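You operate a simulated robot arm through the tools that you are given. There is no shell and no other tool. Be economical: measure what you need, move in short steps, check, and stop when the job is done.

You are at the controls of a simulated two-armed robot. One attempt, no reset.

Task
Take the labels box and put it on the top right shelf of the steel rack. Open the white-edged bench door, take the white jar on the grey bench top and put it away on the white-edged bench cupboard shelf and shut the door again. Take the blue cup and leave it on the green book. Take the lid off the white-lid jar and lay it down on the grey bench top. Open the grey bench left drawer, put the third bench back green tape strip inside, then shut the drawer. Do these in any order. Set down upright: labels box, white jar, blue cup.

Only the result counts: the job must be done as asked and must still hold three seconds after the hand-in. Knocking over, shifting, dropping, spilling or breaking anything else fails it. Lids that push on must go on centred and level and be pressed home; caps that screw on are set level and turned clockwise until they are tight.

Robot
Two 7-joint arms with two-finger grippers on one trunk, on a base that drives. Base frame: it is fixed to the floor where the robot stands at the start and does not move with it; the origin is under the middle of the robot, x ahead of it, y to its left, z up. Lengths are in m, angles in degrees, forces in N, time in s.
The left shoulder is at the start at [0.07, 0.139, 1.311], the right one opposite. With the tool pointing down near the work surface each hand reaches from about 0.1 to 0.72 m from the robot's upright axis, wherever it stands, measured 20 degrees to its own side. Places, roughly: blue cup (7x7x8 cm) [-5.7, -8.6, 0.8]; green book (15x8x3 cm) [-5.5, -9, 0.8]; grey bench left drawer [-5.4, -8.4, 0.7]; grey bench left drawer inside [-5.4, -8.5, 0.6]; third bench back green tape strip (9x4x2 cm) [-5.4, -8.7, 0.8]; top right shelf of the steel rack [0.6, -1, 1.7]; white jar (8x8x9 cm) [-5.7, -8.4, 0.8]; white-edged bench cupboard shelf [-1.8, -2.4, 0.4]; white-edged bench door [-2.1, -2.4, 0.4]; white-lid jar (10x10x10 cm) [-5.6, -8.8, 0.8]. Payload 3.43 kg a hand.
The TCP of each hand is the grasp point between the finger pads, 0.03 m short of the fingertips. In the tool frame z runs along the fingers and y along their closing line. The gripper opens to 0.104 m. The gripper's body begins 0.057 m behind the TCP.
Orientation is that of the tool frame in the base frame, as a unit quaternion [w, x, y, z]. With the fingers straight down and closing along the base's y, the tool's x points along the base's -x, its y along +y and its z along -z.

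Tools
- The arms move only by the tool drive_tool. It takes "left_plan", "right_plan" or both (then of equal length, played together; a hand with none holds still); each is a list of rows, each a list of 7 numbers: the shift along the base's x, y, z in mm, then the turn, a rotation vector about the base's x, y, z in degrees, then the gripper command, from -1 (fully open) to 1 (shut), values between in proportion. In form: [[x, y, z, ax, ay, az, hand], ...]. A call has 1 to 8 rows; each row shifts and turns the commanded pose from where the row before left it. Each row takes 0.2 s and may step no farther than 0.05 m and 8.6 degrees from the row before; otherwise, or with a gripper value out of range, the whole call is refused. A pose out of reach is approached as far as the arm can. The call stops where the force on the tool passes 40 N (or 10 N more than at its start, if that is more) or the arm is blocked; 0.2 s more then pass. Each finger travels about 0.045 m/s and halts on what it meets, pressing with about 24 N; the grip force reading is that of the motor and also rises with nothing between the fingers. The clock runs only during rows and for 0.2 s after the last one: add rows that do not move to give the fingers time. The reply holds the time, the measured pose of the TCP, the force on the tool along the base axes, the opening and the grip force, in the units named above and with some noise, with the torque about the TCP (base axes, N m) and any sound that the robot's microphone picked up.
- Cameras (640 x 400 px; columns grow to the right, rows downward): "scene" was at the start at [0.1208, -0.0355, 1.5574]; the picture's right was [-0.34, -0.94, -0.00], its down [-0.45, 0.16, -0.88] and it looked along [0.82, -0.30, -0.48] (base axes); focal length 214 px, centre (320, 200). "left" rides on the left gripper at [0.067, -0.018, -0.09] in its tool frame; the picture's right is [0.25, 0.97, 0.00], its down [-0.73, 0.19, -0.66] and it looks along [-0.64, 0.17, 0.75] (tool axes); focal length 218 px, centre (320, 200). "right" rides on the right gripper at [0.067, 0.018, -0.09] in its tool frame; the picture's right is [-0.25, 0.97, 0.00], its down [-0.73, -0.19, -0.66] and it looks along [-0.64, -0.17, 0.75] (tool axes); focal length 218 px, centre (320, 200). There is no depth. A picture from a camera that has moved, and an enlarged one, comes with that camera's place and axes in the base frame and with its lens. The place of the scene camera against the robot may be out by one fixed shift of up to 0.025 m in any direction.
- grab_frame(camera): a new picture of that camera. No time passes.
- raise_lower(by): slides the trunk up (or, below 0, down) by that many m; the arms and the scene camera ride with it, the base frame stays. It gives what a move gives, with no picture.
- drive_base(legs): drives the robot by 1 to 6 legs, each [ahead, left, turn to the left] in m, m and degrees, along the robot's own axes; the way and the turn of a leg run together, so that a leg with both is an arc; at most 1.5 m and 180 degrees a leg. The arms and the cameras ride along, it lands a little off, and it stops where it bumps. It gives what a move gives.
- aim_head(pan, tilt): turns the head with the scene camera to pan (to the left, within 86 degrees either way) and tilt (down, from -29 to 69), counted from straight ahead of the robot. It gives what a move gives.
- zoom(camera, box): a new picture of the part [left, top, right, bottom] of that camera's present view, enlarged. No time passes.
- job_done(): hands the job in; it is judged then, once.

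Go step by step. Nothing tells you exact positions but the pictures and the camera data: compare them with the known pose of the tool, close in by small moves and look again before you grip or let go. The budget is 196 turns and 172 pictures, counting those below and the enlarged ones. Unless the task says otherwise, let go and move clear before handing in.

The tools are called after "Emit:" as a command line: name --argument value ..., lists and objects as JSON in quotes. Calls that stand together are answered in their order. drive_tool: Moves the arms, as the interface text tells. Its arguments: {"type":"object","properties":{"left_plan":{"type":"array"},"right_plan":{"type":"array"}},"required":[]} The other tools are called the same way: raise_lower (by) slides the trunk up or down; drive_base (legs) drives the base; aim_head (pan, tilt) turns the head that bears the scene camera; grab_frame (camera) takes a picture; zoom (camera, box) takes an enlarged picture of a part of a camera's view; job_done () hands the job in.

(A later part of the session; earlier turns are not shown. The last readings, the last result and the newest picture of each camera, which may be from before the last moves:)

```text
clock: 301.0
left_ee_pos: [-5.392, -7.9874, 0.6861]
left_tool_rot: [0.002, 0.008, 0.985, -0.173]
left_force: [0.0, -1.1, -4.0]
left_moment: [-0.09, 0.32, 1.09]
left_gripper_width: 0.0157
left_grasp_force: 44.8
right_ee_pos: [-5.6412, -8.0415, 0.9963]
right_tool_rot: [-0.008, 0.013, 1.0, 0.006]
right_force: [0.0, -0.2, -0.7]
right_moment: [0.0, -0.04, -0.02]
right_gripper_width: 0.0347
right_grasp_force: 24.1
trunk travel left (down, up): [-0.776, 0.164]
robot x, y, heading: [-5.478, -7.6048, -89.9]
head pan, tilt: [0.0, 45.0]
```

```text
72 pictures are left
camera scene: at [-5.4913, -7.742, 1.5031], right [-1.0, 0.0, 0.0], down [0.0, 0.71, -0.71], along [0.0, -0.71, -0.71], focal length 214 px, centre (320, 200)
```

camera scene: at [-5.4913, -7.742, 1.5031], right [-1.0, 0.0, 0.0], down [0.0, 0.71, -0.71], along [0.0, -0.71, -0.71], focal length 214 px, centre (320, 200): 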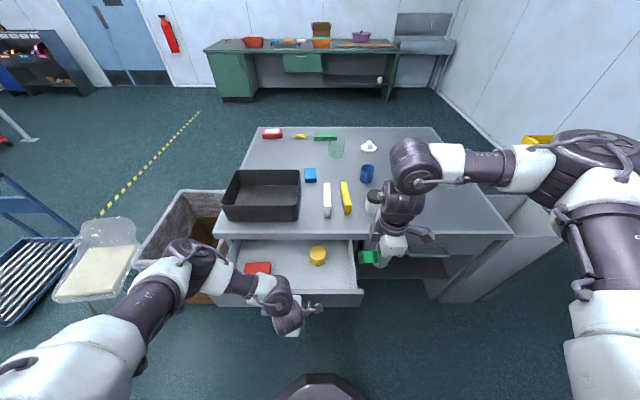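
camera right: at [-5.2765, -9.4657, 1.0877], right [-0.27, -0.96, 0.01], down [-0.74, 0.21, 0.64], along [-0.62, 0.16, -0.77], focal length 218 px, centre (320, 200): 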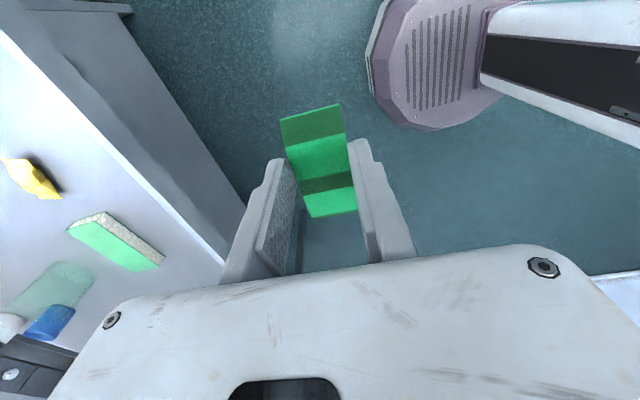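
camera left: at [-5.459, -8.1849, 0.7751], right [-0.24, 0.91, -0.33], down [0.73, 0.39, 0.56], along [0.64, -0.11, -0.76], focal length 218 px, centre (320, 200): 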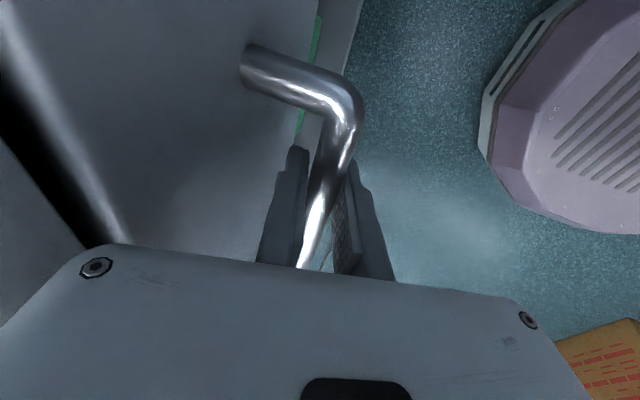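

Drawer is open, holding a red box and a yellow can with free space between. Keep holding the handle; bring the right hand with the strip over the gap at ≈(-5.38,-8.165).

Emit:
drive_tool --right_plan '[[0, -45, 0, 0, 0, 0, 1], [0, -45, 0, 0, 0, 0, 1], [20, -35, 0, 0, 0, 0, 1], [45, 0, 0, 0, 0, 0, 1], [45, 0, 0, 0, 0, 0, 1], [45, 0, 0, 0, 0, 0, 1], [45, 0, 0, 0, 0, 0, 1], [45, 0, 0, 0, 0, 0, 1]]'

Emit:
grab_frame --camera "right"

Emit:
grab_frame --camera "scene"

```text
clock: 302.8
left_ee_pos: [-5.3908, -7.9857, 0.6833]
left_tool_rot: [0.0, 0.009, 0.985, -0.172]
left_force: [0.7, 0.1, -2.2]
left_moment: [-0.12, 1.62, 0.48]
left_gripper_width: 0.0156
left_grasp_force: 45.4
right_ee_pos: [-5.3954, -8.1648, 0.9979]
right_tool_rot: [-0.008, 0.012, 1.0, 0.006]
right_force: [0.0, -1.2, -0.1]
right_moment: [0.02, 0.04, 0.01]
right_gripper_width: 0.0346
right_grasp_force: 24.5
trunk travel left (down, up): [-0.776, 0.164]
robot x, y, heading: [-5.4762, -7.5997, -90.1]
head pan, tilt: [0.0, 45.0]
```

```text
71 pictures are left
camera right: at [-5.4595, -8.1471, 1.0877], right [0.28, 0.96, 0.01], down [0.74, -0.22, 0.64], along [0.62, -0.17, -0.77], focal length 218 px, centre (320, 200)
```

right: 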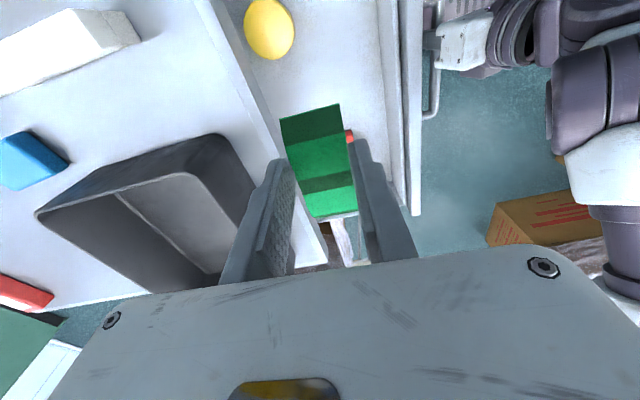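

```text
70 pictures are left
camera scene: at [-5.4887, -7.741, 1.503], right [-1.0, 0.0, 0.0], down [0.0, 0.71, -0.71], along [0.0, -0.71, -0.71], focal length 214 px, centre (320, 200)
```

scene: 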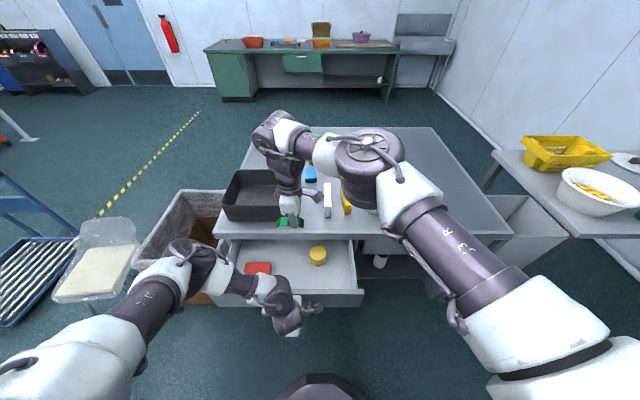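

Emit:
drive_tool --right_plan '[[18, 5, -30, 0, 0, 0, 1], [17, 5, -35, 0, 0, 0, 1], [0, 0, -40, 0, 0, 0, 1], [0, 0, -40, 0, 0, 0, 1], [0, 0, 0, 0, 0, 0, 1]]'

Emit:
grab_frame --camera "scene"

Emit:
grab_frame --camera "right"

```text
clock: 304.0
left_ee_pos: [-5.3912, -7.9866, 0.6857]
left_tool_rot: [0.002, 0.008, 0.985, -0.174]
left_force: [0.4, -0.3, -1.9]
left_moment: [0.04, 0.24, 0.97]
left_gripper_width: 0.0159
left_grasp_force: 44.9
right_ee_pos: [-5.3842, -8.1452, 0.8681]
right_tool_rot: [-0.008, 0.012, 1.0, 0.006]
right_force: [0.1, -1.1, -0.4]
right_moment: [-0.02, 0.0, -0.02]
right_gripper_width: 0.0343
right_grasp_force: 24.1
right hand out of reach, approached as far as the arm can: row 2, 3, 4
trunk travel left (down, up): [-0.776, 0.164]
robot x, y, heading: [-5.4756, -7.6033, -89.8]
head pan, tilt: [0.0, 45.0]
```

```text
69 pictures are left
camera scene: at [-5.4914, -7.7414, 1.503], right [-1.0, 0.0, 0.0], down [0.0, 0.71, -0.71], along [0.0, -0.71, -0.71], focal length 214 px, centre (320, 200)
```

scene: 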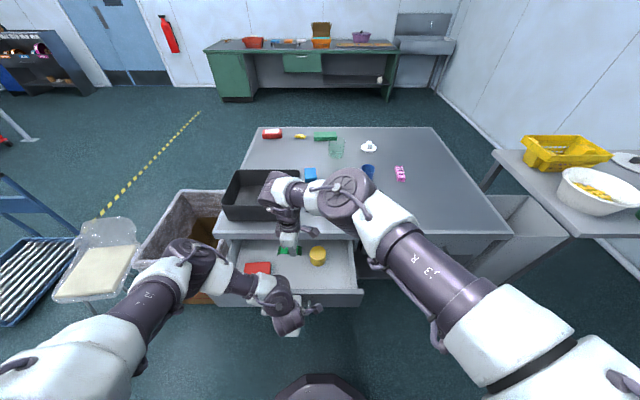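

```text
68 pictures are left
camera right: at [-5.4488, -8.1267, 0.9577], right [0.28, 0.96, 0.01], down [0.73, -0.22, 0.64], along [0.62, -0.17, -0.77], focal length 218 px, centre (320, 200)
```

right: 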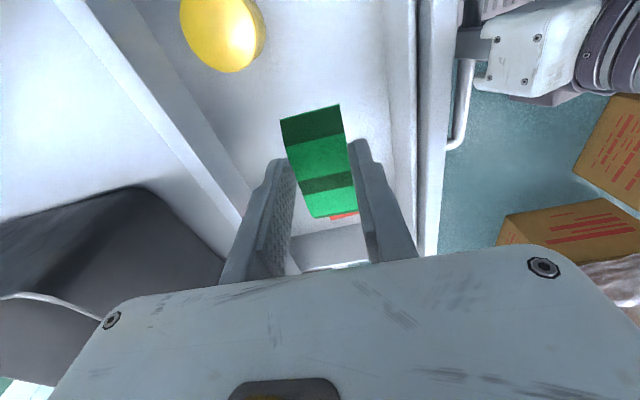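

The right elbow crowds the bench in this pose. I'll release the handle, raise both hands and shift the base to the left so the drawer lies in front of the right arm.

Emit:
drive_tool --right_plan '[[0, 0, 40, 0, 0, 0, 1], [0, 0, 40, 0, 0, 0, 1], [-40, 0, 20, 0, 0, 0, 1], [-45, 0, 0, 0, 0, 0, 1], [-45, 0, 0, 0, 0, 0, 1], [-45, 0, 0, 0, 0, 0, 1], [-45, 0, 0, 0, 0, 0, 1], [0, 0, 0, 0, 0, 0, 1]]' --left_plan '[[0, 0, 0, 0, 0, 0, 0], [0, 0, 0, 0, 0, 0, -0.3], [0, 0, 0, 0, 0, 0, -0.3], [0, 15, 40, 0, 0, 0, -0.3], [0, 15, 45, 0, 0, 0, -0.3], [0, 15, 45, 0, 0, 0, -0.3], [0, 0, 45, 0, 0, 0, -0.3], [0, 0, 45, 0, 0, 0, -1]]'

Emit:
drive_base --legs '[[0, 0.27, 0]]'

Emit:
grab_frame --camera "scene"

```text
clock: 305.8
left_ee_pos: [-5.3897, -7.9404, 0.9057]
left_tool_rot: [0.003, 0.007, 0.985, -0.174]
left_force: [0.0, -0.3, 0.2]
left_moment: [0.01, 0.0, 0.0]
left_gripper_width: 0.1023
left_grasp_force: 0.1
right_ee_pos: [-5.6023, -8.1421, 0.968]
right_tool_rot: [-0.008, 0.011, 1.0, 0.006]
right_force: [0.2, 1.1, -0.4]
right_moment: [0.0, 0.01, -0.03]
right_gripper_width: 0.0345
right_grasp_force: 24.1
trunk travel left (down, up): [-0.776, 0.164]
robot x, y, heading: [-5.4743, -7.6044, -89.6]
head pan, tilt: [0.0, 45.0]
```

```text
clock: 307.7
left_ee_pos: [-5.1219, -7.9392, 0.9049]
left_tool_rot: [0.003, 0.007, 0.985, -0.173]
left_force: [-0.5, 0.0, -0.8]
left_moment: [0.0, 0.01, 0.02]
left_gripper_width: 0.1039
left_grasp_force: 0.0
right_ee_pos: [-5.3324, -8.1436, 0.9691]
right_tool_rot: [-0.007, 0.011, 1.0, 0.006]
right_force: [0.1, -0.5, -0.2]
right_moment: [-0.02, 0.0, 0.02]
right_gripper_width: 0.0342
right_grasp_force: 23.5
trunk travel left (down, up): [-0.776, 0.164]
robot x, y, heading: [-5.2077, -7.6035, -89.7]
head pan, tilt: [0.0, 45.0]
```

```text
67 pictures are left
camera scene: at [-5.222, -7.7403, 1.503], right [-1.0, 0.0, 0.0], down [0.0, 0.71, -0.71], along [0.0, -0.71, -0.71], focal length 214 px, centre (320, 200)
```

scene: 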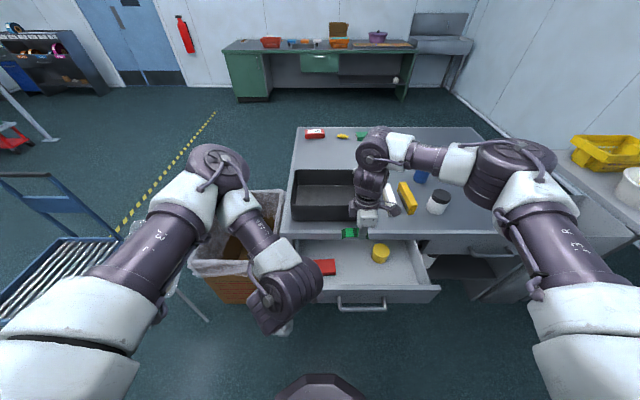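

Emit:
drive_tool --right_plan '[[-14, -6, -30, 0, 0, 0, 1], [-14, -6, -35, 0, 0, 0, 1], [0, 0, -40, 0, 0, 0, 1], [0, 0, -25, 0, 0, 0, 1], [0, 0, 0, 0, 0, 0, 1]]'

Emit:
grab_frame --camera "scene"

```text
clock: 308.9
left_ee_pos: [-5.1206, -7.9411, 0.906]
left_tool_rot: [0.002, 0.008, 0.985, -0.173]
left_force: [-0.7, 0.2, 0.4]
left_moment: [0.04, -0.01, 0.01]
left_gripper_width: 0.1038
left_grasp_force: 0.1
right_ee_pos: [-5.3591, -8.1562, 0.8382]
right_tool_rot: [-0.008, 0.012, 1.0, 0.006]
right_force: [1.0, -0.2, -0.5]
right_moment: [0.03, -0.02, -0.01]
right_gripper_width: 0.0346
right_grasp_force: 24.1
trunk travel left (down, up): [-0.776, 0.164]
robot x, y, heading: [-5.205, -7.6036, -89.7]
head pan, tilt: [0.0, 45.0]
```

```text
66 pictures are left
camera scene: at [-5.2206, -7.7399, 1.5031], right [-1.0, 0.0, 0.0], down [0.0, 0.71, -0.71], along [0.0, -0.71, -0.71], focal length 214 px, centre (320, 200)
```

scene: 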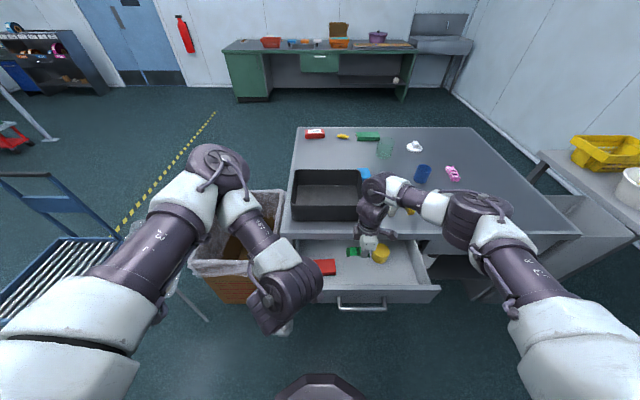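

The forearm stays well above and in front of the bench. Continue down.

Emit:
drive_tool --right_plan '[[0, 0, -35, 0, 0, 0, 1], [0, 0, -35, 0, 0, 0, 1], [0, 0, -25, 0, 0, 0, 1], [0, 0, 0, 0, 0, 0, 1]]'

Emit:
grab_frame --camera "right"

Emit:
zoom --camera "scene" --box '[280, 190, 440, 310]'

```text
clock: 309.9
left_ee_pos: [-5.1212, -7.9397, 0.9048]
left_tool_rot: [0.002, 0.007, 0.985, -0.174]
left_force: [0.3, -0.8, -0.2]
left_moment: [0.0, 0.0, 0.02]
left_gripper_width: 0.1038
left_grasp_force: 0.1
right_ee_pos: [-5.359, -8.1557, 0.7442]
right_tool_rot: [-0.008, 0.012, 1.0, 0.006]
right_force: [-0.2, 0.4, -0.8]
right_moment: [-0.01, -0.01, -0.02]
right_gripper_width: 0.0343
right_grasp_force: 23.7
trunk travel left (down, up): [-0.776, 0.164]
robot x, y, heading: [-5.2033, -7.606, -89.8]
head pan, tilt: [0.0, 45.0]
```

```text
65 pictures are left
camera right: at [-5.4244, -8.1376, 0.8332], right [0.28, 0.96, 0.01], down [0.73, -0.22, 0.64], along [0.62, -0.17, -0.77], focal length 218 px, centre (320, 200)
```

right: 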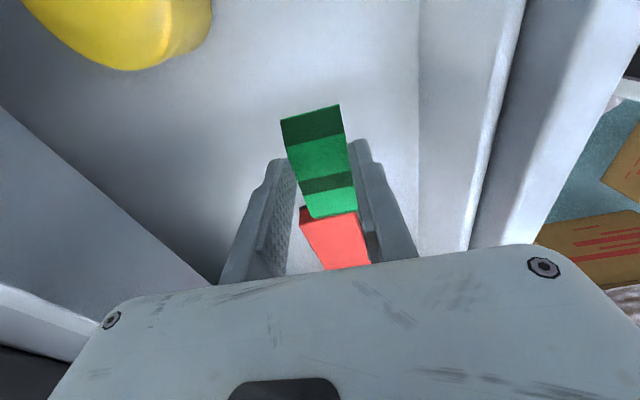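

```text
3.33 times, centred on (360, 250) of scene
camera zoom: at [-5.221, -7.7402, 1.503], right [-1.0, 0.0, 0.0], down [0.0, 0.71, -0.71], along [0.0, -0.71, -0.71], focal length 715 px, centre (187, 33)
```

zoom: 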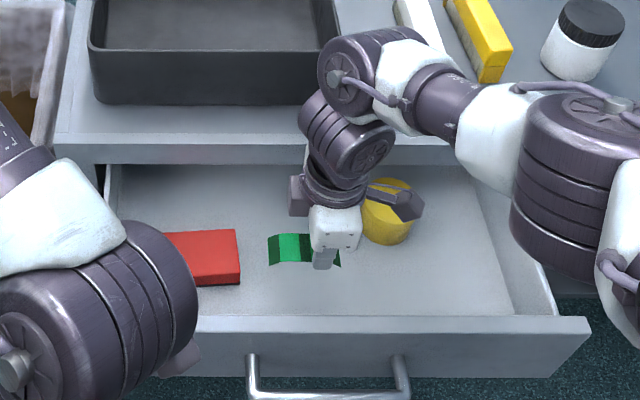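

Emit:
drive_tool --right_plan '[[8, 0, -15, 0, 0, 0, 1], [0, 0, -15, 0, 0, 0, 1], [0, 0, -8, 0, 0, 0, 1], [0, 0, -6, 0, 0, 0, 1], [0, 0, -6, 0, 0, 0, 1], [0, 0, -5, 0, 0, 0, 1], [0, 0, 0, 0, 0, 0, 1]]'

Emit:
grab_frame --camera "right"

```text
clock: 311.5
left_ee_pos: [-5.1201, -7.939, 0.9049]
left_tool_rot: [0.003, 0.007, 0.985, -0.173]
left_force: [0.3, -0.4, 0.2]
left_moment: [0.01, 0.0, -0.01]
left_gripper_width: 0.1043
left_grasp_force: 0.1
right_ee_pos: [-5.3517, -8.1553, 0.6897]
right_tool_rot: [-0.008, 0.012, 1.0, 0.007]
right_force: [-0.2, 0.9, 0.3]
right_moment: [0.03, 0.01, 0.03]
right_gripper_width: 0.0344
right_grasp_force: 24.4
trunk travel left (down, up): [-0.776, 0.164]
robot x, y, heading: [-5.2076, -7.6061, -89.5]
head pan, tilt: [0.0, 45.0]
```

```text
63 pictures are left
camera right: at [-5.4161, -8.1373, 0.7782], right [0.27, 0.96, 0.01], down [0.73, -0.22, 0.64], along [0.62, -0.17, -0.77], focal length 218 px, centre (320, 200)
```

right: 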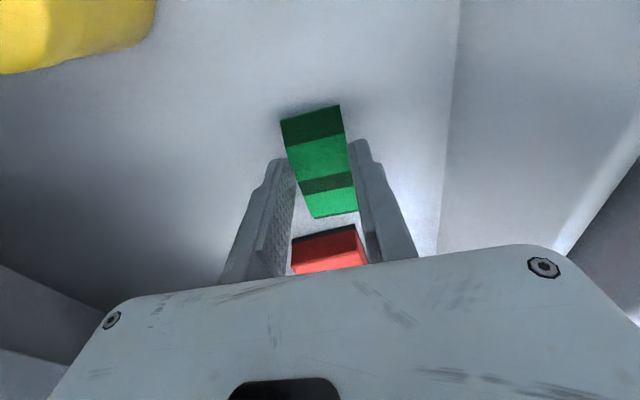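

Emit:
drive_tool --right_plan '[[0, 0, -4, 0, 0, 0, 1], [0, 0, -4, 0, 0, 0, 1], [0, 0, -3, 0, 0, 0, 1], [0, 0, -3, 0, 0, 0, 1], [0, 0, 0, 0, 0, 0, 1]]'

Emit:
grab_frame --camera "right"

```text
clock: 312.7
left_ee_pos: [-5.1208, -7.9367, 0.906]
left_tool_rot: [0.002, 0.008, 0.985, -0.174]
left_force: [-0.4, 0.4, 0.2]
left_moment: [0.01, 0.0, -0.01]
left_gripper_width: 0.104
left_grasp_force: 0.1
right_ee_pos: [-5.3502, -8.1543, 0.6756]
right_tool_rot: [-0.008, 0.011, 1.0, 0.004]
right_force: [-1.7, -0.8, 21.5]
right_moment: [-0.07, -0.01, 0.0]
right_gripper_width: 0.0341
right_grasp_force: 23.8
trunk travel left (down, up): [-0.776, 0.164]
robot x, y, heading: [-5.208, -7.6025, -89.5]
head pan, tilt: [0.0, 45.0]
```

```text
62 pictures are left
camera right: at [-5.4157, -8.1368, 0.7663], right [0.28, 0.96, 0.0], down [0.74, -0.21, 0.64], along [0.62, -0.17, -0.77], focal length 218 px, centre (320, 200)
```

right: 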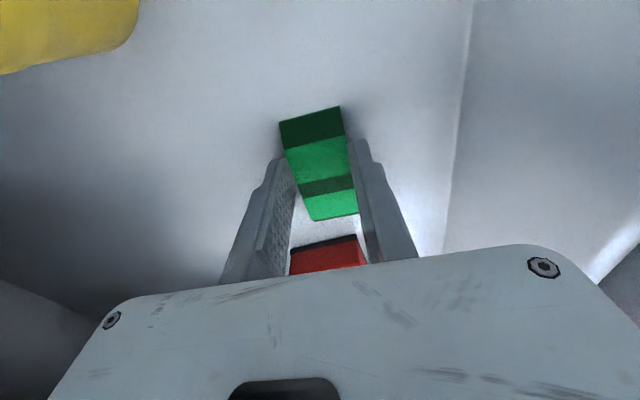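

Contact with the drawer floor. Release gently and lift out.

Emit:
drive_tool --right_plan '[[0, 0, 2, 0, 0, 0, 1], [0, 0, 0, 0, 0, 0, 0], [0, 0, 0, 0, 0, 0, -0.4], [0, 0, 0, 0, 0, 0, -0.4], [0, 0, 40, 0, 0, 0, -0.4], [0, 0, 45, 0, 0, 0, -0.4], [0, 0, 45, 0, 0, 0, -0.4], [0, 0, 45, 0, 0, 0, -0.4]]'

Emit:
drive_tool --right_plan '[[0, 0, 45, 0, 0, 0, -1], [-10, 10, 45, 0, 0, 0, -1], [-30, 20, 20, 0, 0, 0, -1], [-40, 20, 0, 0, 0, 0, -1]]'

Emit:
grab_frame --camera "scene"

```text
clock: 314.5
left_ee_pos: [-5.1204, -7.94, 0.9044]
left_tool_rot: [0.003, 0.007, 0.985, -0.174]
left_force: [1.3, 0.8, -0.3]
left_moment: [-0.02, 0.03, 0.01]
left_gripper_width: 0.104
left_grasp_force: 0.0
right_ee_pos: [-5.3525, -8.1548, 0.8519]
right_tool_rot: [-0.007, 0.011, 1.0, 0.006]
right_force: [0.3, 0.6, -0.2]
right_moment: [-0.04, -0.03, -0.01]
right_gripper_width: 0.0731
right_grasp_force: 0.0
trunk travel left (down, up): [-0.776, 0.164]
robot x, y, heading: [-5.208, -7.605, -89.7]
head pan, tilt: [0.0, 45.0]
```

```text
clock: 315.5
left_ee_pos: [-5.1229, -7.9395, 0.9054]
left_tool_rot: [0.005, 0.007, 0.985, -0.173]
left_force: [-0.8, -0.3, 0.8]
left_moment: [0.0, -0.05, 0.01]
left_gripper_width: 0.1041
left_grasp_force: 0.0
right_ee_pos: [-5.434, -8.105, 0.9605]
right_tool_rot: [-0.007, 0.011, 1.0, 0.007]
right_force: [0.4, 0.2, -0.3]
right_moment: [0.01, -0.03, 0.01]
right_gripper_width: 0.104
right_grasp_force: 0.0
trunk travel left (down, up): [-0.776, 0.164]
robot x, y, heading: [-5.2084, -7.6014, -89.7]
head pan, tilt: [0.0, 45.0]
```

```text
61 pictures are left
camera scene: at [-5.2236, -7.7389, 1.5032], right [-1.0, 0.0, 0.0], down [0.0, 0.71, -0.71], along [0.0, -0.71, -0.71], focal length 214 px, centre (320, 200)
```

scene: 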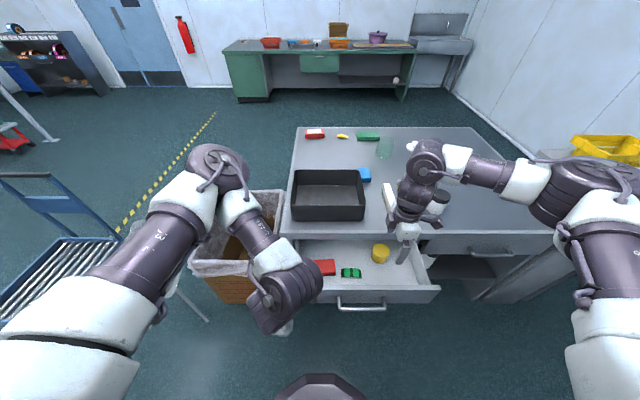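

The strip lies in the drawer. Now push the drawer shut with the closed left hand against the handle bar.

Emit:
drive_tool --left_plan '[[-40, 5, 0, 0, 0, 0, 1], [-40, 5, 0, 0, 0, 0, 1], [-40, 5, 0, 0, 0, 0, 1], [-40, 5, 0, 0, 0, 0, 1], [-40, 0, -30, 0, 0, 0, 1], [-30, 0, -40, 0, 0, 0, 1], [0, 0, -45, 0, 0, 0, 1], [0, 0, -45, 0, 0, 0, 1]]' --right_plan '[[-40, 0, 0, 0, 0, 0, -1], [-40, 0, 0, 0, 0, 0, -1], [-40, 0, 10, 0, 0, 0, -1], [-40, 0, 10, 0, 0, 0, -1], [0, 0, 10, 0, 0, 0, -1], [0, 0, 10, 0, 0, 0, -1], [0, 0, 0, 0, 0, 0, -1], [0, 0, 0, 0, 0, 0, -1]]'

Emit:
drive_tool --left_plan '[[0, 0, -40, 0, 0, 0, 1], [0, 0, -15, 0, 0, 0, 1], [0, 0, 0, 0, 0, 0, 1]]'

Emit:
zoom --camera "scene" --box '[240, 220, 480, 370]'

Emit:
grab_frame --camera "left"

```text
clock: 317.3
left_ee_pos: [-5.3369, -7.9356, 0.7399]
left_tool_rot: [0.004, 0.006, 0.985, -0.174]
left_force: [-0.2, -0.4, 0.0]
left_moment: [0.01, 0.0, 0.03]
left_gripper_width: 0.0
left_grasp_force: 23.8
left hand out of reach, approached as far as the arm can: row 5, 6
right_ee_pos: [-5.5918, -8.1054, 1.0012]
right_tool_rot: [-0.008, 0.012, 1.0, 0.006]
right_force: [-0.4, -1.5, 0.6]
right_moment: [-0.02, 0.0, 0.03]
right_gripper_width: 0.104
right_grasp_force: 0.0
trunk travel left (down, up): [-0.776, 0.164]
robot x, y, heading: [-5.2054, -7.603, -89.6]
head pan, tilt: [0.0, 45.0]
```

```text
clock: 318.1
left_ee_pos: [-5.3246, -7.9531, 0.6847]
left_tool_rot: [0.01, -0.003, 0.983, -0.182]
left_force: [-0.3, 0.0, -0.9]
left_moment: [-0.01, -0.01, -0.02]
left_gripper_width: 0.0
left_grasp_force: 24.0
right_ee_pos: [-5.5917, -8.1046, 1.0012]
right_tool_rot: [-0.008, 0.011, 1.0, 0.006]
right_force: [0.3, 0.0, 0.0]
right_moment: [0.0, -0.01, -0.02]
right_gripper_width: 0.1039
right_grasp_force: 0.0
trunk travel left (down, up): [-0.776, 0.164]
robot x, y, heading: [-5.2058, -7.6038, -89.6]
head pan, tilt: [0.0, 45.0]
```

```text
2.67 times, centred on (360, 295) of scene
camera zoom: at [-5.2211, -7.7397, 1.5031], right [-1.0, 0.0, 0.0], down [0.0, 0.71, -0.71], along [0.0, -0.71, -0.71], focal length 572 px, centre (213, -53)
```

zoom: 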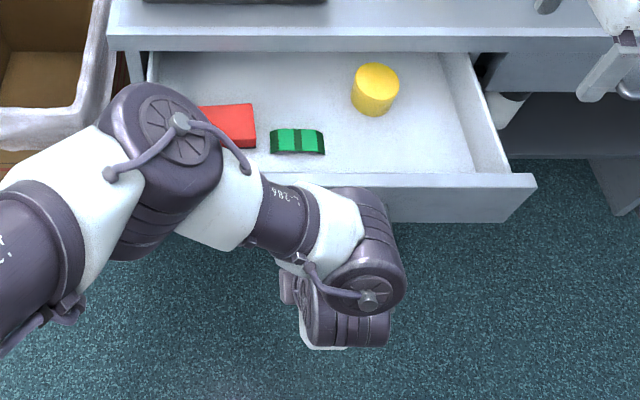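

```text
59 pictures are left
camera left: at [-5.3941, -7.9371, 0.7742], right [-0.26, 0.9, -0.35], down [0.71, 0.42, 0.56], along [0.65, -0.11, -0.75], focal length 218 px, centre (320, 200)
```

left: 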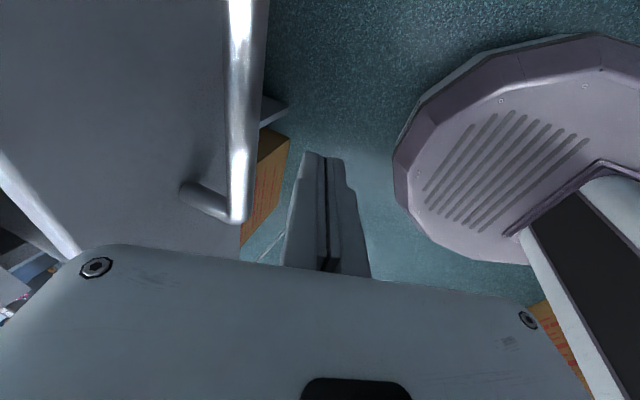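

Emit:
drive_tool --left_plan '[[-20, 0, 0, 0, 0, 0, 1], [-20, 0, 0, 0, 0, 0, 1], [0, -20, 0, 0, 0, 0, 1], [0, -25, 0, 0, 0, 0, 1], [0, -30, 0, 0, 0, 0, 1], [0, -30, 0, 0, 0, 0, 1], [0, -30, 0, 0, 0, 0, 1], [0, -30, 0, 0, 0, 0, 1]]'

Emit:
grab_frame --camera "left"

```text
clock: 320.1
left_ee_pos: [-5.2844, -8.116, 0.6682]
left_tool_rot: [0.05, -0.02, 0.983, -0.175]
left_force: [-0.3, 0.3, 0.0]
left_moment: [-0.03, -0.03, -0.03]
left_gripper_width: 0.0
left_grasp_force: 23.9
left hand out of reach, approached as far as the arm can: row 7, 8
right_ee_pos: [-5.5919, -8.1043, 1.003]
right_tool_rot: [-0.008, 0.011, 1.0, 0.006]
right_force: [-0.4, 0.0, 0.0]
right_moment: [-0.02, -0.01, 0.01]
right_gripper_width: 0.1043
right_grasp_force: 0.1
trunk travel left (down, up): [-0.776, 0.164]
robot x, y, heading: [-5.2086, -7.6055, -89.6]
head pan, tilt: [0.0, 45.0]
stopped in row 8 (left hand): the arm was blocked; the commanded pose is now the measured one
```

```text
58 pictures are left
camera left: at [-5.36, -8.1034, 0.7524], right [-0.27, 0.89, -0.36], down [0.65, 0.45, 0.61], along [0.71, -0.07, -0.7], focal length 218 px, centre (320, 200)
```

left: 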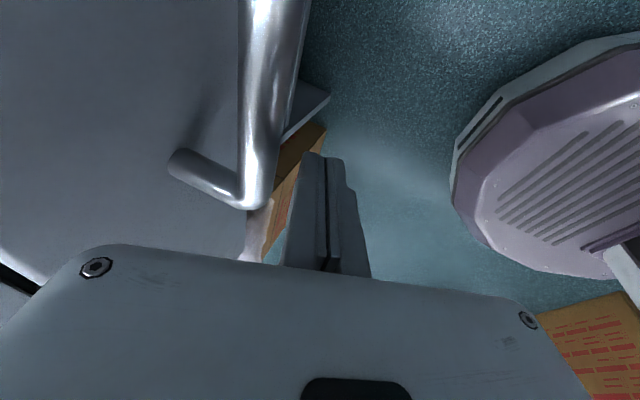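

Emit:
grab_frame --camera "scene"

```text
57 pictures are left
camera scene: at [-5.2206, -7.7399, 1.5031], right [-1.0, 0.0, 0.0], down [0.0, 0.71, -0.71], along [0.0, -0.71, -0.71], focal length 214 px, centre (320, 200)
```

scene: 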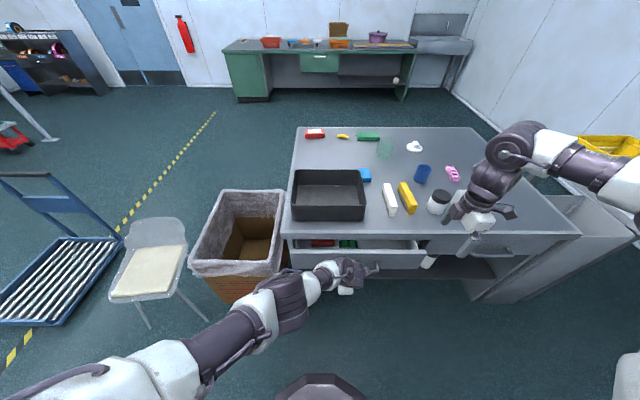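

Nearly closed, the left arm ran out of comfortable reach. Pull the hand back, bring the base forward, then push again near the bar's middle.

Emit:
drive_tool --left_plan '[[0, 40, 0, 0, 0, 0, 1], [0, 40, 10, 0, 0, 0, 1], [0, 40, 10, 0, 0, 0, 1], [0, 20, 0, 0, 0, 0, 1]]'

Emit:
drive_base --legs '[[0.13, 0, 0]]'

Emit:
drive_tool --left_plan '[[-30, 0, 0, 0, 0, 0, 1], [-30, 0, 0, 0, 0, 0, 1], [0, 0, 0, 0, 0, 0, 1]]'

Emit:
grab_frame --camera "left"

```text
clock: 321.1
left_ee_pos: [-5.2865, -7.9718, 0.6886]
left_tool_rot: [0.049, -0.018, 0.983, -0.174]
left_force: [-0.9, -1.2, 0.8]
left_moment: [-0.03, 0.03, -0.03]
left_gripper_width: 0.0002
left_grasp_force: 24.0
right_ee_pos: [-5.5924, -8.1038, 1.0017]
right_tool_rot: [-0.007, 0.012, 1.0, 0.006]
right_force: [0.4, -0.4, -0.2]
right_moment: [0.0, -0.01, -0.01]
right_gripper_width: 0.1039
right_grasp_force: 0.1
trunk travel left (down, up): [-0.776, 0.164]
robot x, y, heading: [-5.2074, -7.6034, -89.8]
head pan, tilt: [0.0, 45.0]
```

```text
clock: 322.4
left_ee_pos: [-5.2866, -8.1017, 0.6875]
left_tool_rot: [0.048, -0.019, 0.983, -0.174]
left_force: [-0.1, 0.4, 0.9]
left_moment: [0.0, 0.0, 0.01]
left_gripper_width: 0.0001
left_grasp_force: 23.4
right_ee_pos: [-5.5911, -8.2342, 1.003]
right_tool_rot: [-0.007, 0.011, 1.0, 0.006]
right_force: [0.2, 0.8, 0.2]
right_moment: [0.0, -0.03, 0.01]
right_gripper_width: 0.1041
right_grasp_force: 0.0
trunk travel left (down, up): [-0.776, 0.164]
robot x, y, heading: [-5.2027, -7.7336, -89.5]
head pan, tilt: [0.0, 45.0]
```

```text
clock: 323.4
left_ee_pos: [-5.3129, -8.1196, 0.678]
left_tool_rot: [0.07, -0.035, 0.981, -0.178]
left_force: [-0.5, 0.5, -1.0]
left_moment: [-0.02, -0.01, -0.03]
left_gripper_width: 0.0001
left_grasp_force: 24.2
right_ee_pos: [-5.592, -8.235, 1.0018]
right_tool_rot: [-0.008, 0.011, 1.0, 0.006]
right_force: [-0.1, -0.7, -1.0]
right_moment: [-0.02, 0.01, -0.01]
right_gripper_width: 0.1039
right_grasp_force: 0.0
trunk travel left (down, up): [-0.776, 0.164]
robot x, y, heading: [-5.2042, -7.7331, -89.6]
head pan, tilt: [0.0, 45.0]
stopped in row 3 (left hand): the arm was blocked; the commanded pose is now the measured one
```

```text
56 pictures are left
camera left: at [-5.3919, -8.1103, 0.7584], right [-0.29, 0.88, -0.37], down [0.61, 0.47, 0.63], along [0.73, -0.05, -0.68], focal length 218 px, centre (320, 200)
```

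left: 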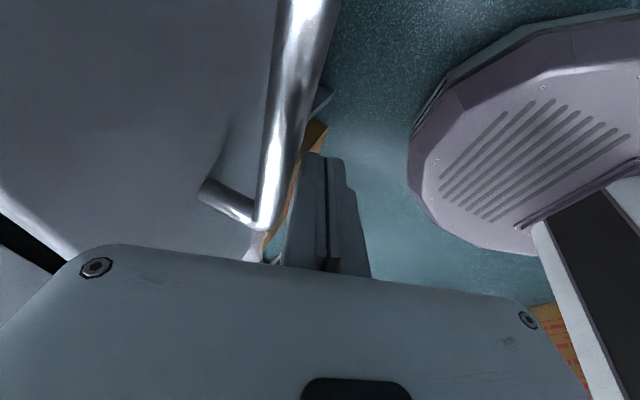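

Emit:
drive_tool --left_plan '[[10, 25, 10, 0, 0, 0, 1], [0, 10, 0, 0, 0, 0, 1]]'

Emit:
drive_base --legs '[[0, -0.1, 0]]'

Emit:
drive_tool --left_plan '[[0, -20, 0, 0, 0, 0, 1], [0, -20, 0, 0, 0, 0, 1], [0, -20, 0, 0, 0, 0, 1], [0, -20, 0, 0, 0, 0, 1], [0, -15, 0, 0, 0, 0, 1], [0, -15, 0, 0, 0, 0, 1]]'

Emit:
grab_frame --camera "left"

Emit:
grab_frame --camera "scene"

```text
clock: 324.0
left_ee_pos: [-5.3064, -8.0798, 0.6871]
left_tool_rot: [0.069, -0.032, 0.981, -0.176]
left_force: [-0.3, 0.3, 0.2]
left_moment: [0.0, -0.04, -0.02]
left_gripper_width: 0.0001
left_grasp_force: 23.7
right_ee_pos: [-5.5907, -8.2342, 1.003]
right_tool_rot: [-0.008, 0.012, 1.0, 0.006]
right_force: [-0.4, -0.1, -0.7]
right_moment: [-0.02, 0.01, -0.03]
right_gripper_width: 0.104
right_grasp_force: 0.1
trunk travel left (down, up): [-0.776, 0.164]
robot x, y, heading: [-5.2059, -7.7336, -89.7]
head pan, tilt: [0.0, 45.0]
```

```text
clock: 325.2
left_ee_pos: [-5.404, -8.0825, 0.6881]
left_tool_rot: [0.069, -0.032, 0.981, -0.176]
left_force: [-0.1, -0.1, 0.5]
left_moment: [0.01, 0.03, -0.03]
left_gripper_width: 0.0002
left_grasp_force: 24.0
right_ee_pos: [-5.6875, -8.2369, 1.0016]
right_tool_rot: [-0.008, 0.009, 1.0, 0.006]
right_force: [-0.3, -0.6, -0.2]
right_moment: [0.04, 0.04, -0.02]
right_gripper_width: 0.1042
right_grasp_force: 0.0
trunk travel left (down, up): [-0.776, 0.164]
robot x, y, heading: [-5.307, -7.7373, -89.6]
head pan, tilt: [0.0, 45.0]
```

```text
clock: 326.6
left_ee_pos: [-5.3814, -8.1955, 0.6805]
left_tool_rot: [0.082, -0.041, 0.981, -0.173]
left_force: [-6.3, 28.9, -17.7]
left_moment: [-0.03, -0.18, -0.36]
left_gripper_width: 0.0
left_grasp_force: 23.7
right_ee_pos: [-5.691, -8.2326, 1.0018]
right_tool_rot: [-0.007, 0.011, 1.0, 0.004]
right_force: [-0.9, -0.5, 0.4]
right_moment: [-0.01, -0.05, 0.0]
right_gripper_width: 0.1039
right_grasp_force: 0.2
trunk travel left (down, up): [-0.776, 0.164]
robot x, y, heading: [-5.3007, -7.7317, -89.7]
head pan, tilt: [0.0, 45.0]
```

```text
55 pictures are left
camera left: at [-5.4627, -8.1896, 0.7598], right [-0.3, 0.88, -0.37], down [0.59, 0.48, 0.65], along [0.75, -0.03, -0.66], focal length 218 px, centre (320, 200)
```

left: 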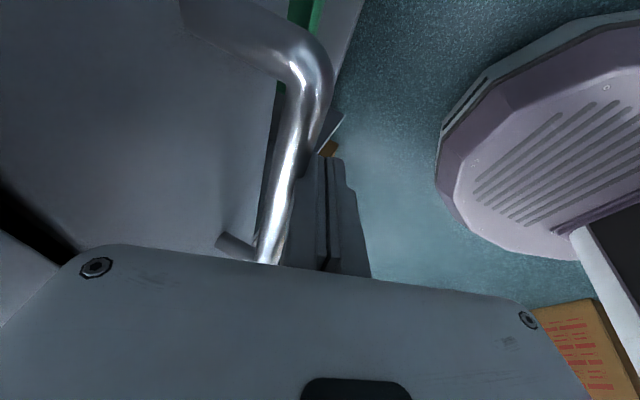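

```text
54 pictures are left
camera scene: at [-5.3214, -7.8667, 1.5029], right [-1.0, -0.01, 0.0], down [0.0, 0.71, -0.71], along [0.0, -0.71, -0.71], focal length 214 px, centre (320, 200)
```

scene: 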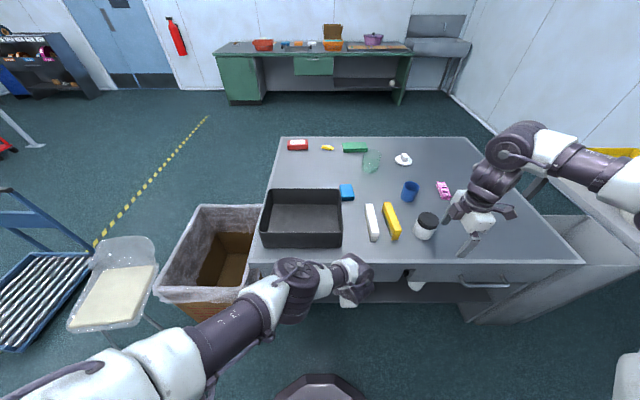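

Drawer meets resistance at its stop. Retreat the left hand and check.

Emit:
drive_tool --left_plan '[[0, 30, 5, 0, 0, 0, 1], [0, 40, 20, 0, 0, 0, 1], [0, 40, 30, 0, 0, 0, 1], [40, 0, 30, 0, 0, 0, 1], [40, 0, 30, 0, 0, 0, 1], [40, 0, 30, 0, 0, 0, 1], [20, 0, 30, 0, 0, 0, 1]]'

Emit:
zoom --camera "scene" --box '[240, 220, 480, 370]'

```text
clock: 328.2
left_ee_pos: [-5.2627, -8.0823, 0.8628]
left_tool_rot: [0.069, -0.035, 0.981, -0.176]
left_force: [0.5, -0.3, 1.4]
left_moment: [-0.03, -0.01, -0.01]
left_gripper_width: 0.0
left_grasp_force: 23.8
right_ee_pos: [-5.6891, -8.2365, 1.0032]
right_tool_rot: [-0.007, 0.01, 1.0, 0.006]
right_force: [-0.5, -0.5, -0.2]
right_moment: [0.0, 0.01, 0.0]
right_gripper_width: 0.1043
right_grasp_force: 0.0
trunk travel left (down, up): [-0.776, 0.164]
robot x, y, heading: [-5.303, -7.7333, -89.5]
head pan, tilt: [0.0, 45.0]
```

```text
2.67 times, centred on (360, 295) of scene
camera zoom: at [-5.3183, -7.871, 1.503], right [-1.0, -0.01, 0.0], down [0.0, 0.71, -0.71], along [0.0, -0.71, -0.71], focal length 572 px, centre (213, -53)
```

zoom: 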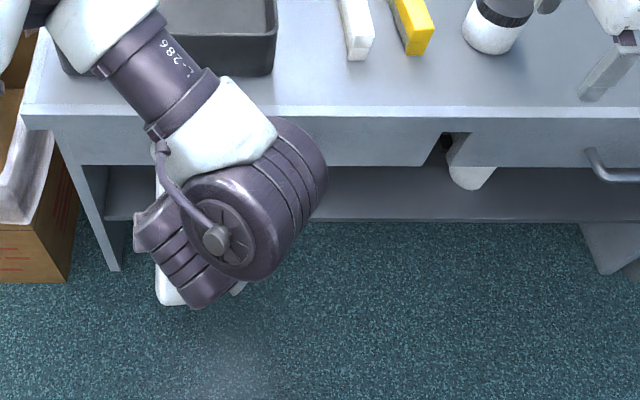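

Drawer is flush and shut. Next the white jar: I want the right hand pointing forward with closing along x, to later put it into the cupboard. Rotate the right hand by -90° about z, checking reach.

Emit:
drive_tool --right_plan '[[0, 20, 0, 0, 0, -8.4, -1], [0, 20, 0, 0, 0, -8.4, -1], [0, 20, 0, 0, 0, -8.4, -1], [0, 0, 0, 0, 0, -8.4, -1], [0, 0, 0, 0, 0, -8.4, -1], [0, 0, 0, 0, 0, -8.4, -1], [0, 0, 0, 0, 0, -8.4, -1], [0, 0, 0, 0, 0, -8.4, -1]]'

Emit:
drive_tool --right_plan '[[0, 0, 0, 0, 0, -8.4, -1], [0, 0, 0, 0, 0, -8.4, -1], [0, 0, 0, 0, 0, -5, -1], [0, 0, 0, -8.5, 0, 0, -1], [0, 0, 0, -8.5, 0, 0, -1], [0, 0, 0, -8.5, 0, 0, -1], [0, 0, 0, -8.5, 0, 0, -1], [0, 0, 0, -8.5, 0, 0, -1]]'

Emit:
grab_frame --camera "scene"

```text
clock: 330.0
left_ee_pos: [-5.2637, -8.0817, 0.864]
left_tool_rot: [0.069, -0.033, 0.981, -0.177]
left_force: [-0.1, -0.3, 0.0]
left_moment: [-0.01, 0.01, 0.0]
left_gripper_width: 0.0001
left_grasp_force: 24.4
right_ee_pos: [-5.689, -8.1763, 1.002]
right_tool_rot: [-0.003, 0.564, 0.826, 0.009]
right_force: [-0.3, 0.1, 0.5]
right_moment: [0.03, 0.0, -0.02]
right_gripper_width: 0.1043
right_grasp_force: 0.0
trunk travel left (down, up): [-0.776, 0.164]
robot x, y, heading: [-5.3021, -7.7333, -89.5]
head pan, tilt: [0.0, 45.0]
```

```text
clock: 331.8
left_ee_pos: [-5.2633, -8.0815, 0.8632]
left_tool_rot: [0.069, -0.032, 0.981, -0.177]
left_force: [-0.7, 0.6, 0.3]
left_moment: [-0.03, -0.01, -0.02]
left_gripper_width: 0.0001
left_grasp_force: 23.8
right_ee_pos: [-5.6898, -8.1764, 1.0027]
right_tool_rot: [0.256, 0.661, 0.66, -0.248]
right_force: [-0.3, -0.1, 0.0]
right_moment: [-0.02, 0.01, 0.0]
right_gripper_width: 0.1041
right_grasp_force: 0.0
trunk travel left (down, up): [-0.776, 0.164]
robot x, y, heading: [-5.3017, -7.7338, -89.8]
head pan, tilt: [0.0, 45.0]
```

```text
52 pictures are left
camera scene: at [-5.3191, -7.8696, 1.5032], right [-1.0, -0.01, 0.0], down [0.0, 0.71, -0.71], along [0.0, -0.71, -0.71], focal length 214 px, centre (320, 200)
```

scene: 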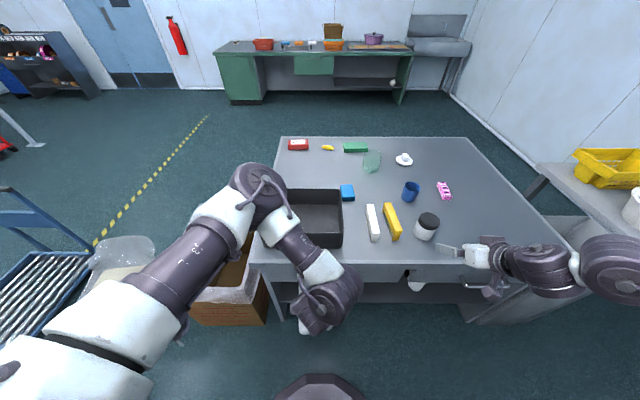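

The right hand reaches this forward-tilted pose easily. Now raise the left hand, pull the right hand back a bit and bring the base closer to the bench.

Emit:
drive_tool --right_plan '[[0, 30, 0, 0, 0, 0, -1], [0, 30, 0, 0, 0, 0, -1], [0, 30, 0, 0, 0, 0, -1], [0, 0, 0, 0, 0, 0, -1]]' --left_plan '[[0, 0, 45, 7, 0, 0, -1], [0, 0, 45, 7, 0, 0, -1], [0, 0, 45, 6, 0, 0, -1], [0, 20, 25, 0, 0, 0, -1]]'

Emit:
drive_base --legs '[[0.2, 0, 0]]'

Emit:
grab_frame --camera "right"

```text
clock: 332.8
left_ee_pos: [-5.2646, -8.0628, 1.0234]
left_tool_rot: [0.074, -0.019, 0.997, -0.002]
left_force: [0.1, -0.2, 0.5]
left_moment: [0.01, 0.02, -0.01]
left_gripper_width: 0.0884
left_grasp_force: 0.1
right_ee_pos: [-5.6886, -8.0866, 1.0012]
right_tool_rot: [0.256, 0.66, 0.661, -0.248]
right_force: [0.0, -0.3, 0.0]
right_moment: [-0.04, -0.02, -0.01]
right_gripper_width: 0.104
right_grasp_force: 0.1
trunk travel left (down, up): [-0.776, 0.164]
robot x, y, heading: [-5.304, -7.7354, -89.7]
head pan, tilt: [0.0, 45.0]
```

```text
clock: 334.4
left_ee_pos: [-5.2625, -8.2623, 1.0226]
left_tool_rot: [0.074, -0.019, 0.997, -0.005]
left_force: [-0.5, 0.1, -0.1]
left_moment: [0.01, 0.01, 0.0]
left_gripper_width: 0.1041
left_grasp_force: 0.0
right_ee_pos: [-5.6904, -8.2843, 1.0012]
right_tool_rot: [0.256, 0.661, 0.66, -0.248]
right_force: [-0.7, -0.7, -0.3]
right_moment: [-0.02, 0.01, 0.0]
right_gripper_width: 0.1041
right_grasp_force: 0.1
trunk travel left (down, up): [-0.776, 0.164]
robot x, y, heading: [-5.3025, -7.9354, -89.6]
head pan, tilt: [0.0, 45.0]
```

```text
51 pictures are left
camera right: at [-5.6711, -8.1754, 1.0234], right [0.97, -0.18, 0.18], down [-0.2, -0.11, 0.97], along [-0.16, -0.98, -0.14], focal length 218 px, centre (320, 200)
```

right: 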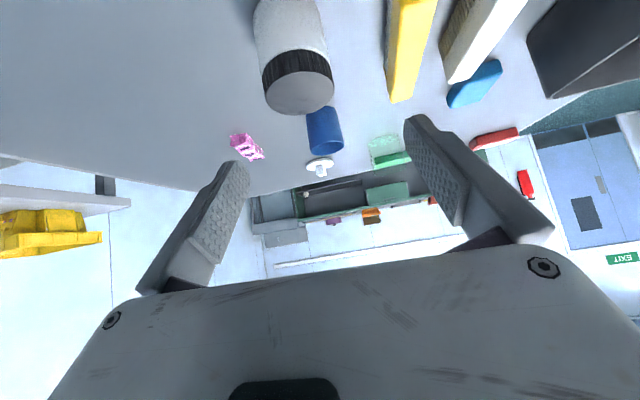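

Jar located at ≈(-5.70,-8.362). Approach along the tool axis.

Emit:
drive_tool --right_plan '[[-10, 17, -35, 0, 0, 0, -1], [0, -20, -22, 0, 0, 0, -1], [0, -20, -22, 0, 0, 0, -1], [0, 0, 0, 0, 0, 0, -1]]'

Emit:
grab_frame --camera "right"

Emit:
zoom --camera "scene" --box '[380, 180, 540, 280]'

```text
clock: 335.4
left_ee_pos: [-5.2639, -8.2633, 1.0238]
left_tool_rot: [0.074, -0.019, 0.997, -0.004]
left_force: [0.5, 0.2, 0.2]
left_moment: [0.03, -0.03, 0.02]
left_gripper_width: 0.1038
left_grasp_force: 0.1
right_ee_pos: [-5.7, -8.3075, 0.9231]
right_tool_rot: [0.256, 0.661, 0.66, -0.248]
right_force: [0.0, -0.4, 0.6]
right_moment: [0.01, 0.0, 0.02]
right_gripper_width: 0.1041
right_grasp_force: 0.0
trunk travel left (down, up): [-0.776, 0.164]
robot x, y, heading: [-5.3051, -7.9349, -89.8]
head pan, tilt: [0.0, 45.0]
```

```text
50 pictures are left
camera right: at [-5.6818, -8.199, 0.9441], right [0.97, -0.19, 0.18], down [-0.2, -0.11, 0.97], along [-0.16, -0.98, -0.14], focal length 218 px, centre (320, 200)
```

right: 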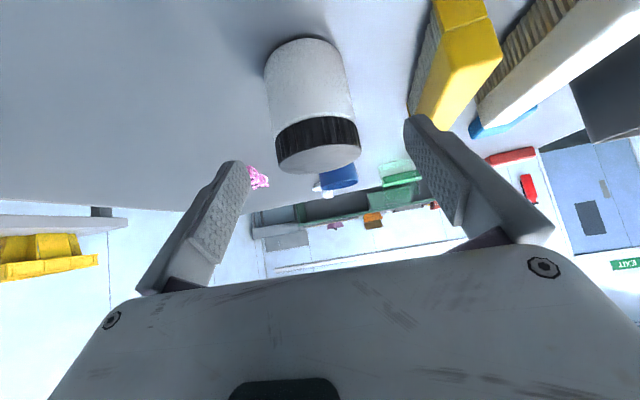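

```text
4.00 times, centred on (460, 230) of scene
camera zoom: at [-5.3179, -8.0692, 1.5032], right [-1.0, 0.0, 0.0], down [0.0, 0.71, -0.71], along [0.0, -0.71, -0.71], focal length 858 px, centre (-240, 80)
```

zoom: 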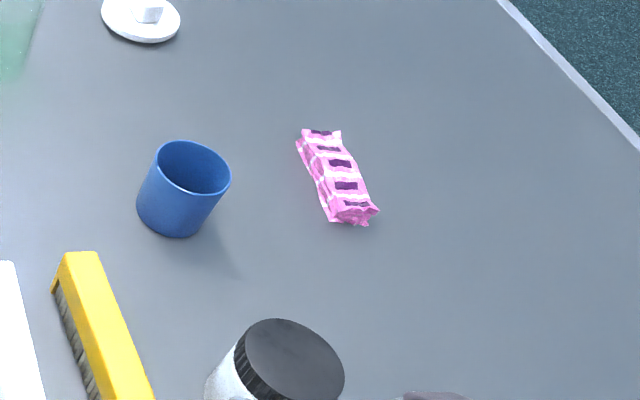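

Emit:
drive_tool --right_plan '[[0, -16, -20, 0, 0, 0, -1], [0, -16, -20, 0, 0, 0, -1], [0, -16, -20, 0, 0, 0, -1], [0, 0, 0, 0, 0, 0, -1]]'

Emit:
grab_frame --camera "right"

```text
clock: 336.4
left_ee_pos: [-5.2638, -8.2631, 1.022]
left_tool_rot: [0.074, -0.019, 0.997, -0.003]
left_force: [-0.5, 0.5, 0.6]
left_moment: [-0.01, 0.02, 0.02]
left_gripper_width: 0.1041
left_grasp_force: 0.1
right_ee_pos: [-5.6992, -8.3565, 0.862]
right_tool_rot: [0.255, 0.661, 0.661, -0.247]
right_force: [0.8, 1.1, -0.7]
right_moment: [0.0, -0.02, -0.04]
right_gripper_width: 0.1039
right_grasp_force: 0.0
trunk travel left (down, up): [-0.776, 0.164]
robot x, y, heading: [-5.3022, -7.9353, -89.9]
head pan, tilt: [0.0, 45.0]
```

```text
48 pictures are left
camera right: at [-5.6814, -8.248, 0.883], right [0.97, -0.19, 0.18], down [-0.2, -0.11, 0.97], along [-0.16, -0.98, -0.14], focal length 218 px, centre (320, 200)
```

right: 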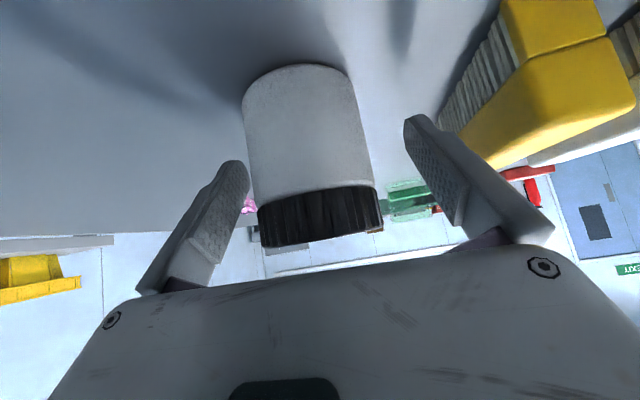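

Jar is between the pads. Close and lift.

Emit:
drive_tool --right_plan '[[-4, 0, 0, 0, 0, 0, -1], [0, 0, 0, 0, 0, 0, 0.5], [0, 0, 0, 0, 0, 0, 1], [0, 0, 0, 0, 0, 0, 1], [0, 0, 0, 0, 0, 0, 1], [0, 0, 15, 0, 0, 0, 1], [0, 0, 30, 0, 0, 0, 1], [0, 0, 40, 0, 0, 0, 1]]'

Emit:
grab_frame --camera "scene"

```text
clock: 338.2
left_ee_pos: [-5.2625, -8.2639, 1.0219]
left_tool_rot: [0.074, -0.018, 0.997, -0.004]
left_force: [-0.2, -0.9, -0.6]
left_moment: [0.0, -0.04, 0.01]
left_gripper_width: 0.1039
left_grasp_force: 0.0
right_ee_pos: [-5.703, -8.3571, 0.9478]
right_tool_rot: [0.256, 0.661, 0.661, -0.247]
right_force: [0.0, 0.0, -1.4]
right_moment: [0.06, 0.0, -0.03]
right_gripper_width: 0.0703
right_grasp_force: 24.1
trunk travel left (down, up): [-0.776, 0.164]
robot x, y, heading: [-5.3085, -7.9347, -89.8]
head pan, tilt: [0.0, 45.0]
```

```text
47 pictures are left
camera scene: at [-5.3172, -8.0708, 1.503], right [-1.0, 0.0, 0.0], down [0.0, 0.71, -0.71], along [0.0, -0.71, -0.71], focal length 214 px, centre (320, 200)
```

scene: 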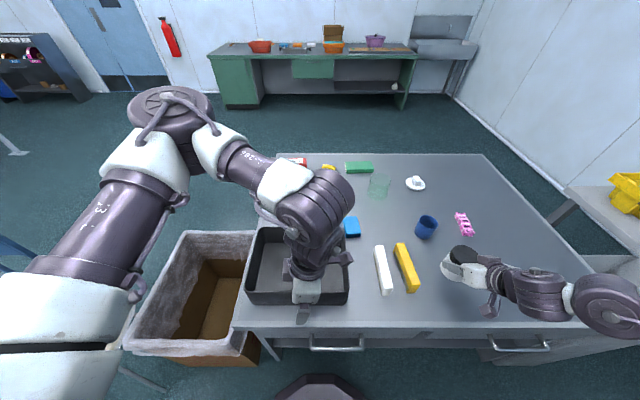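

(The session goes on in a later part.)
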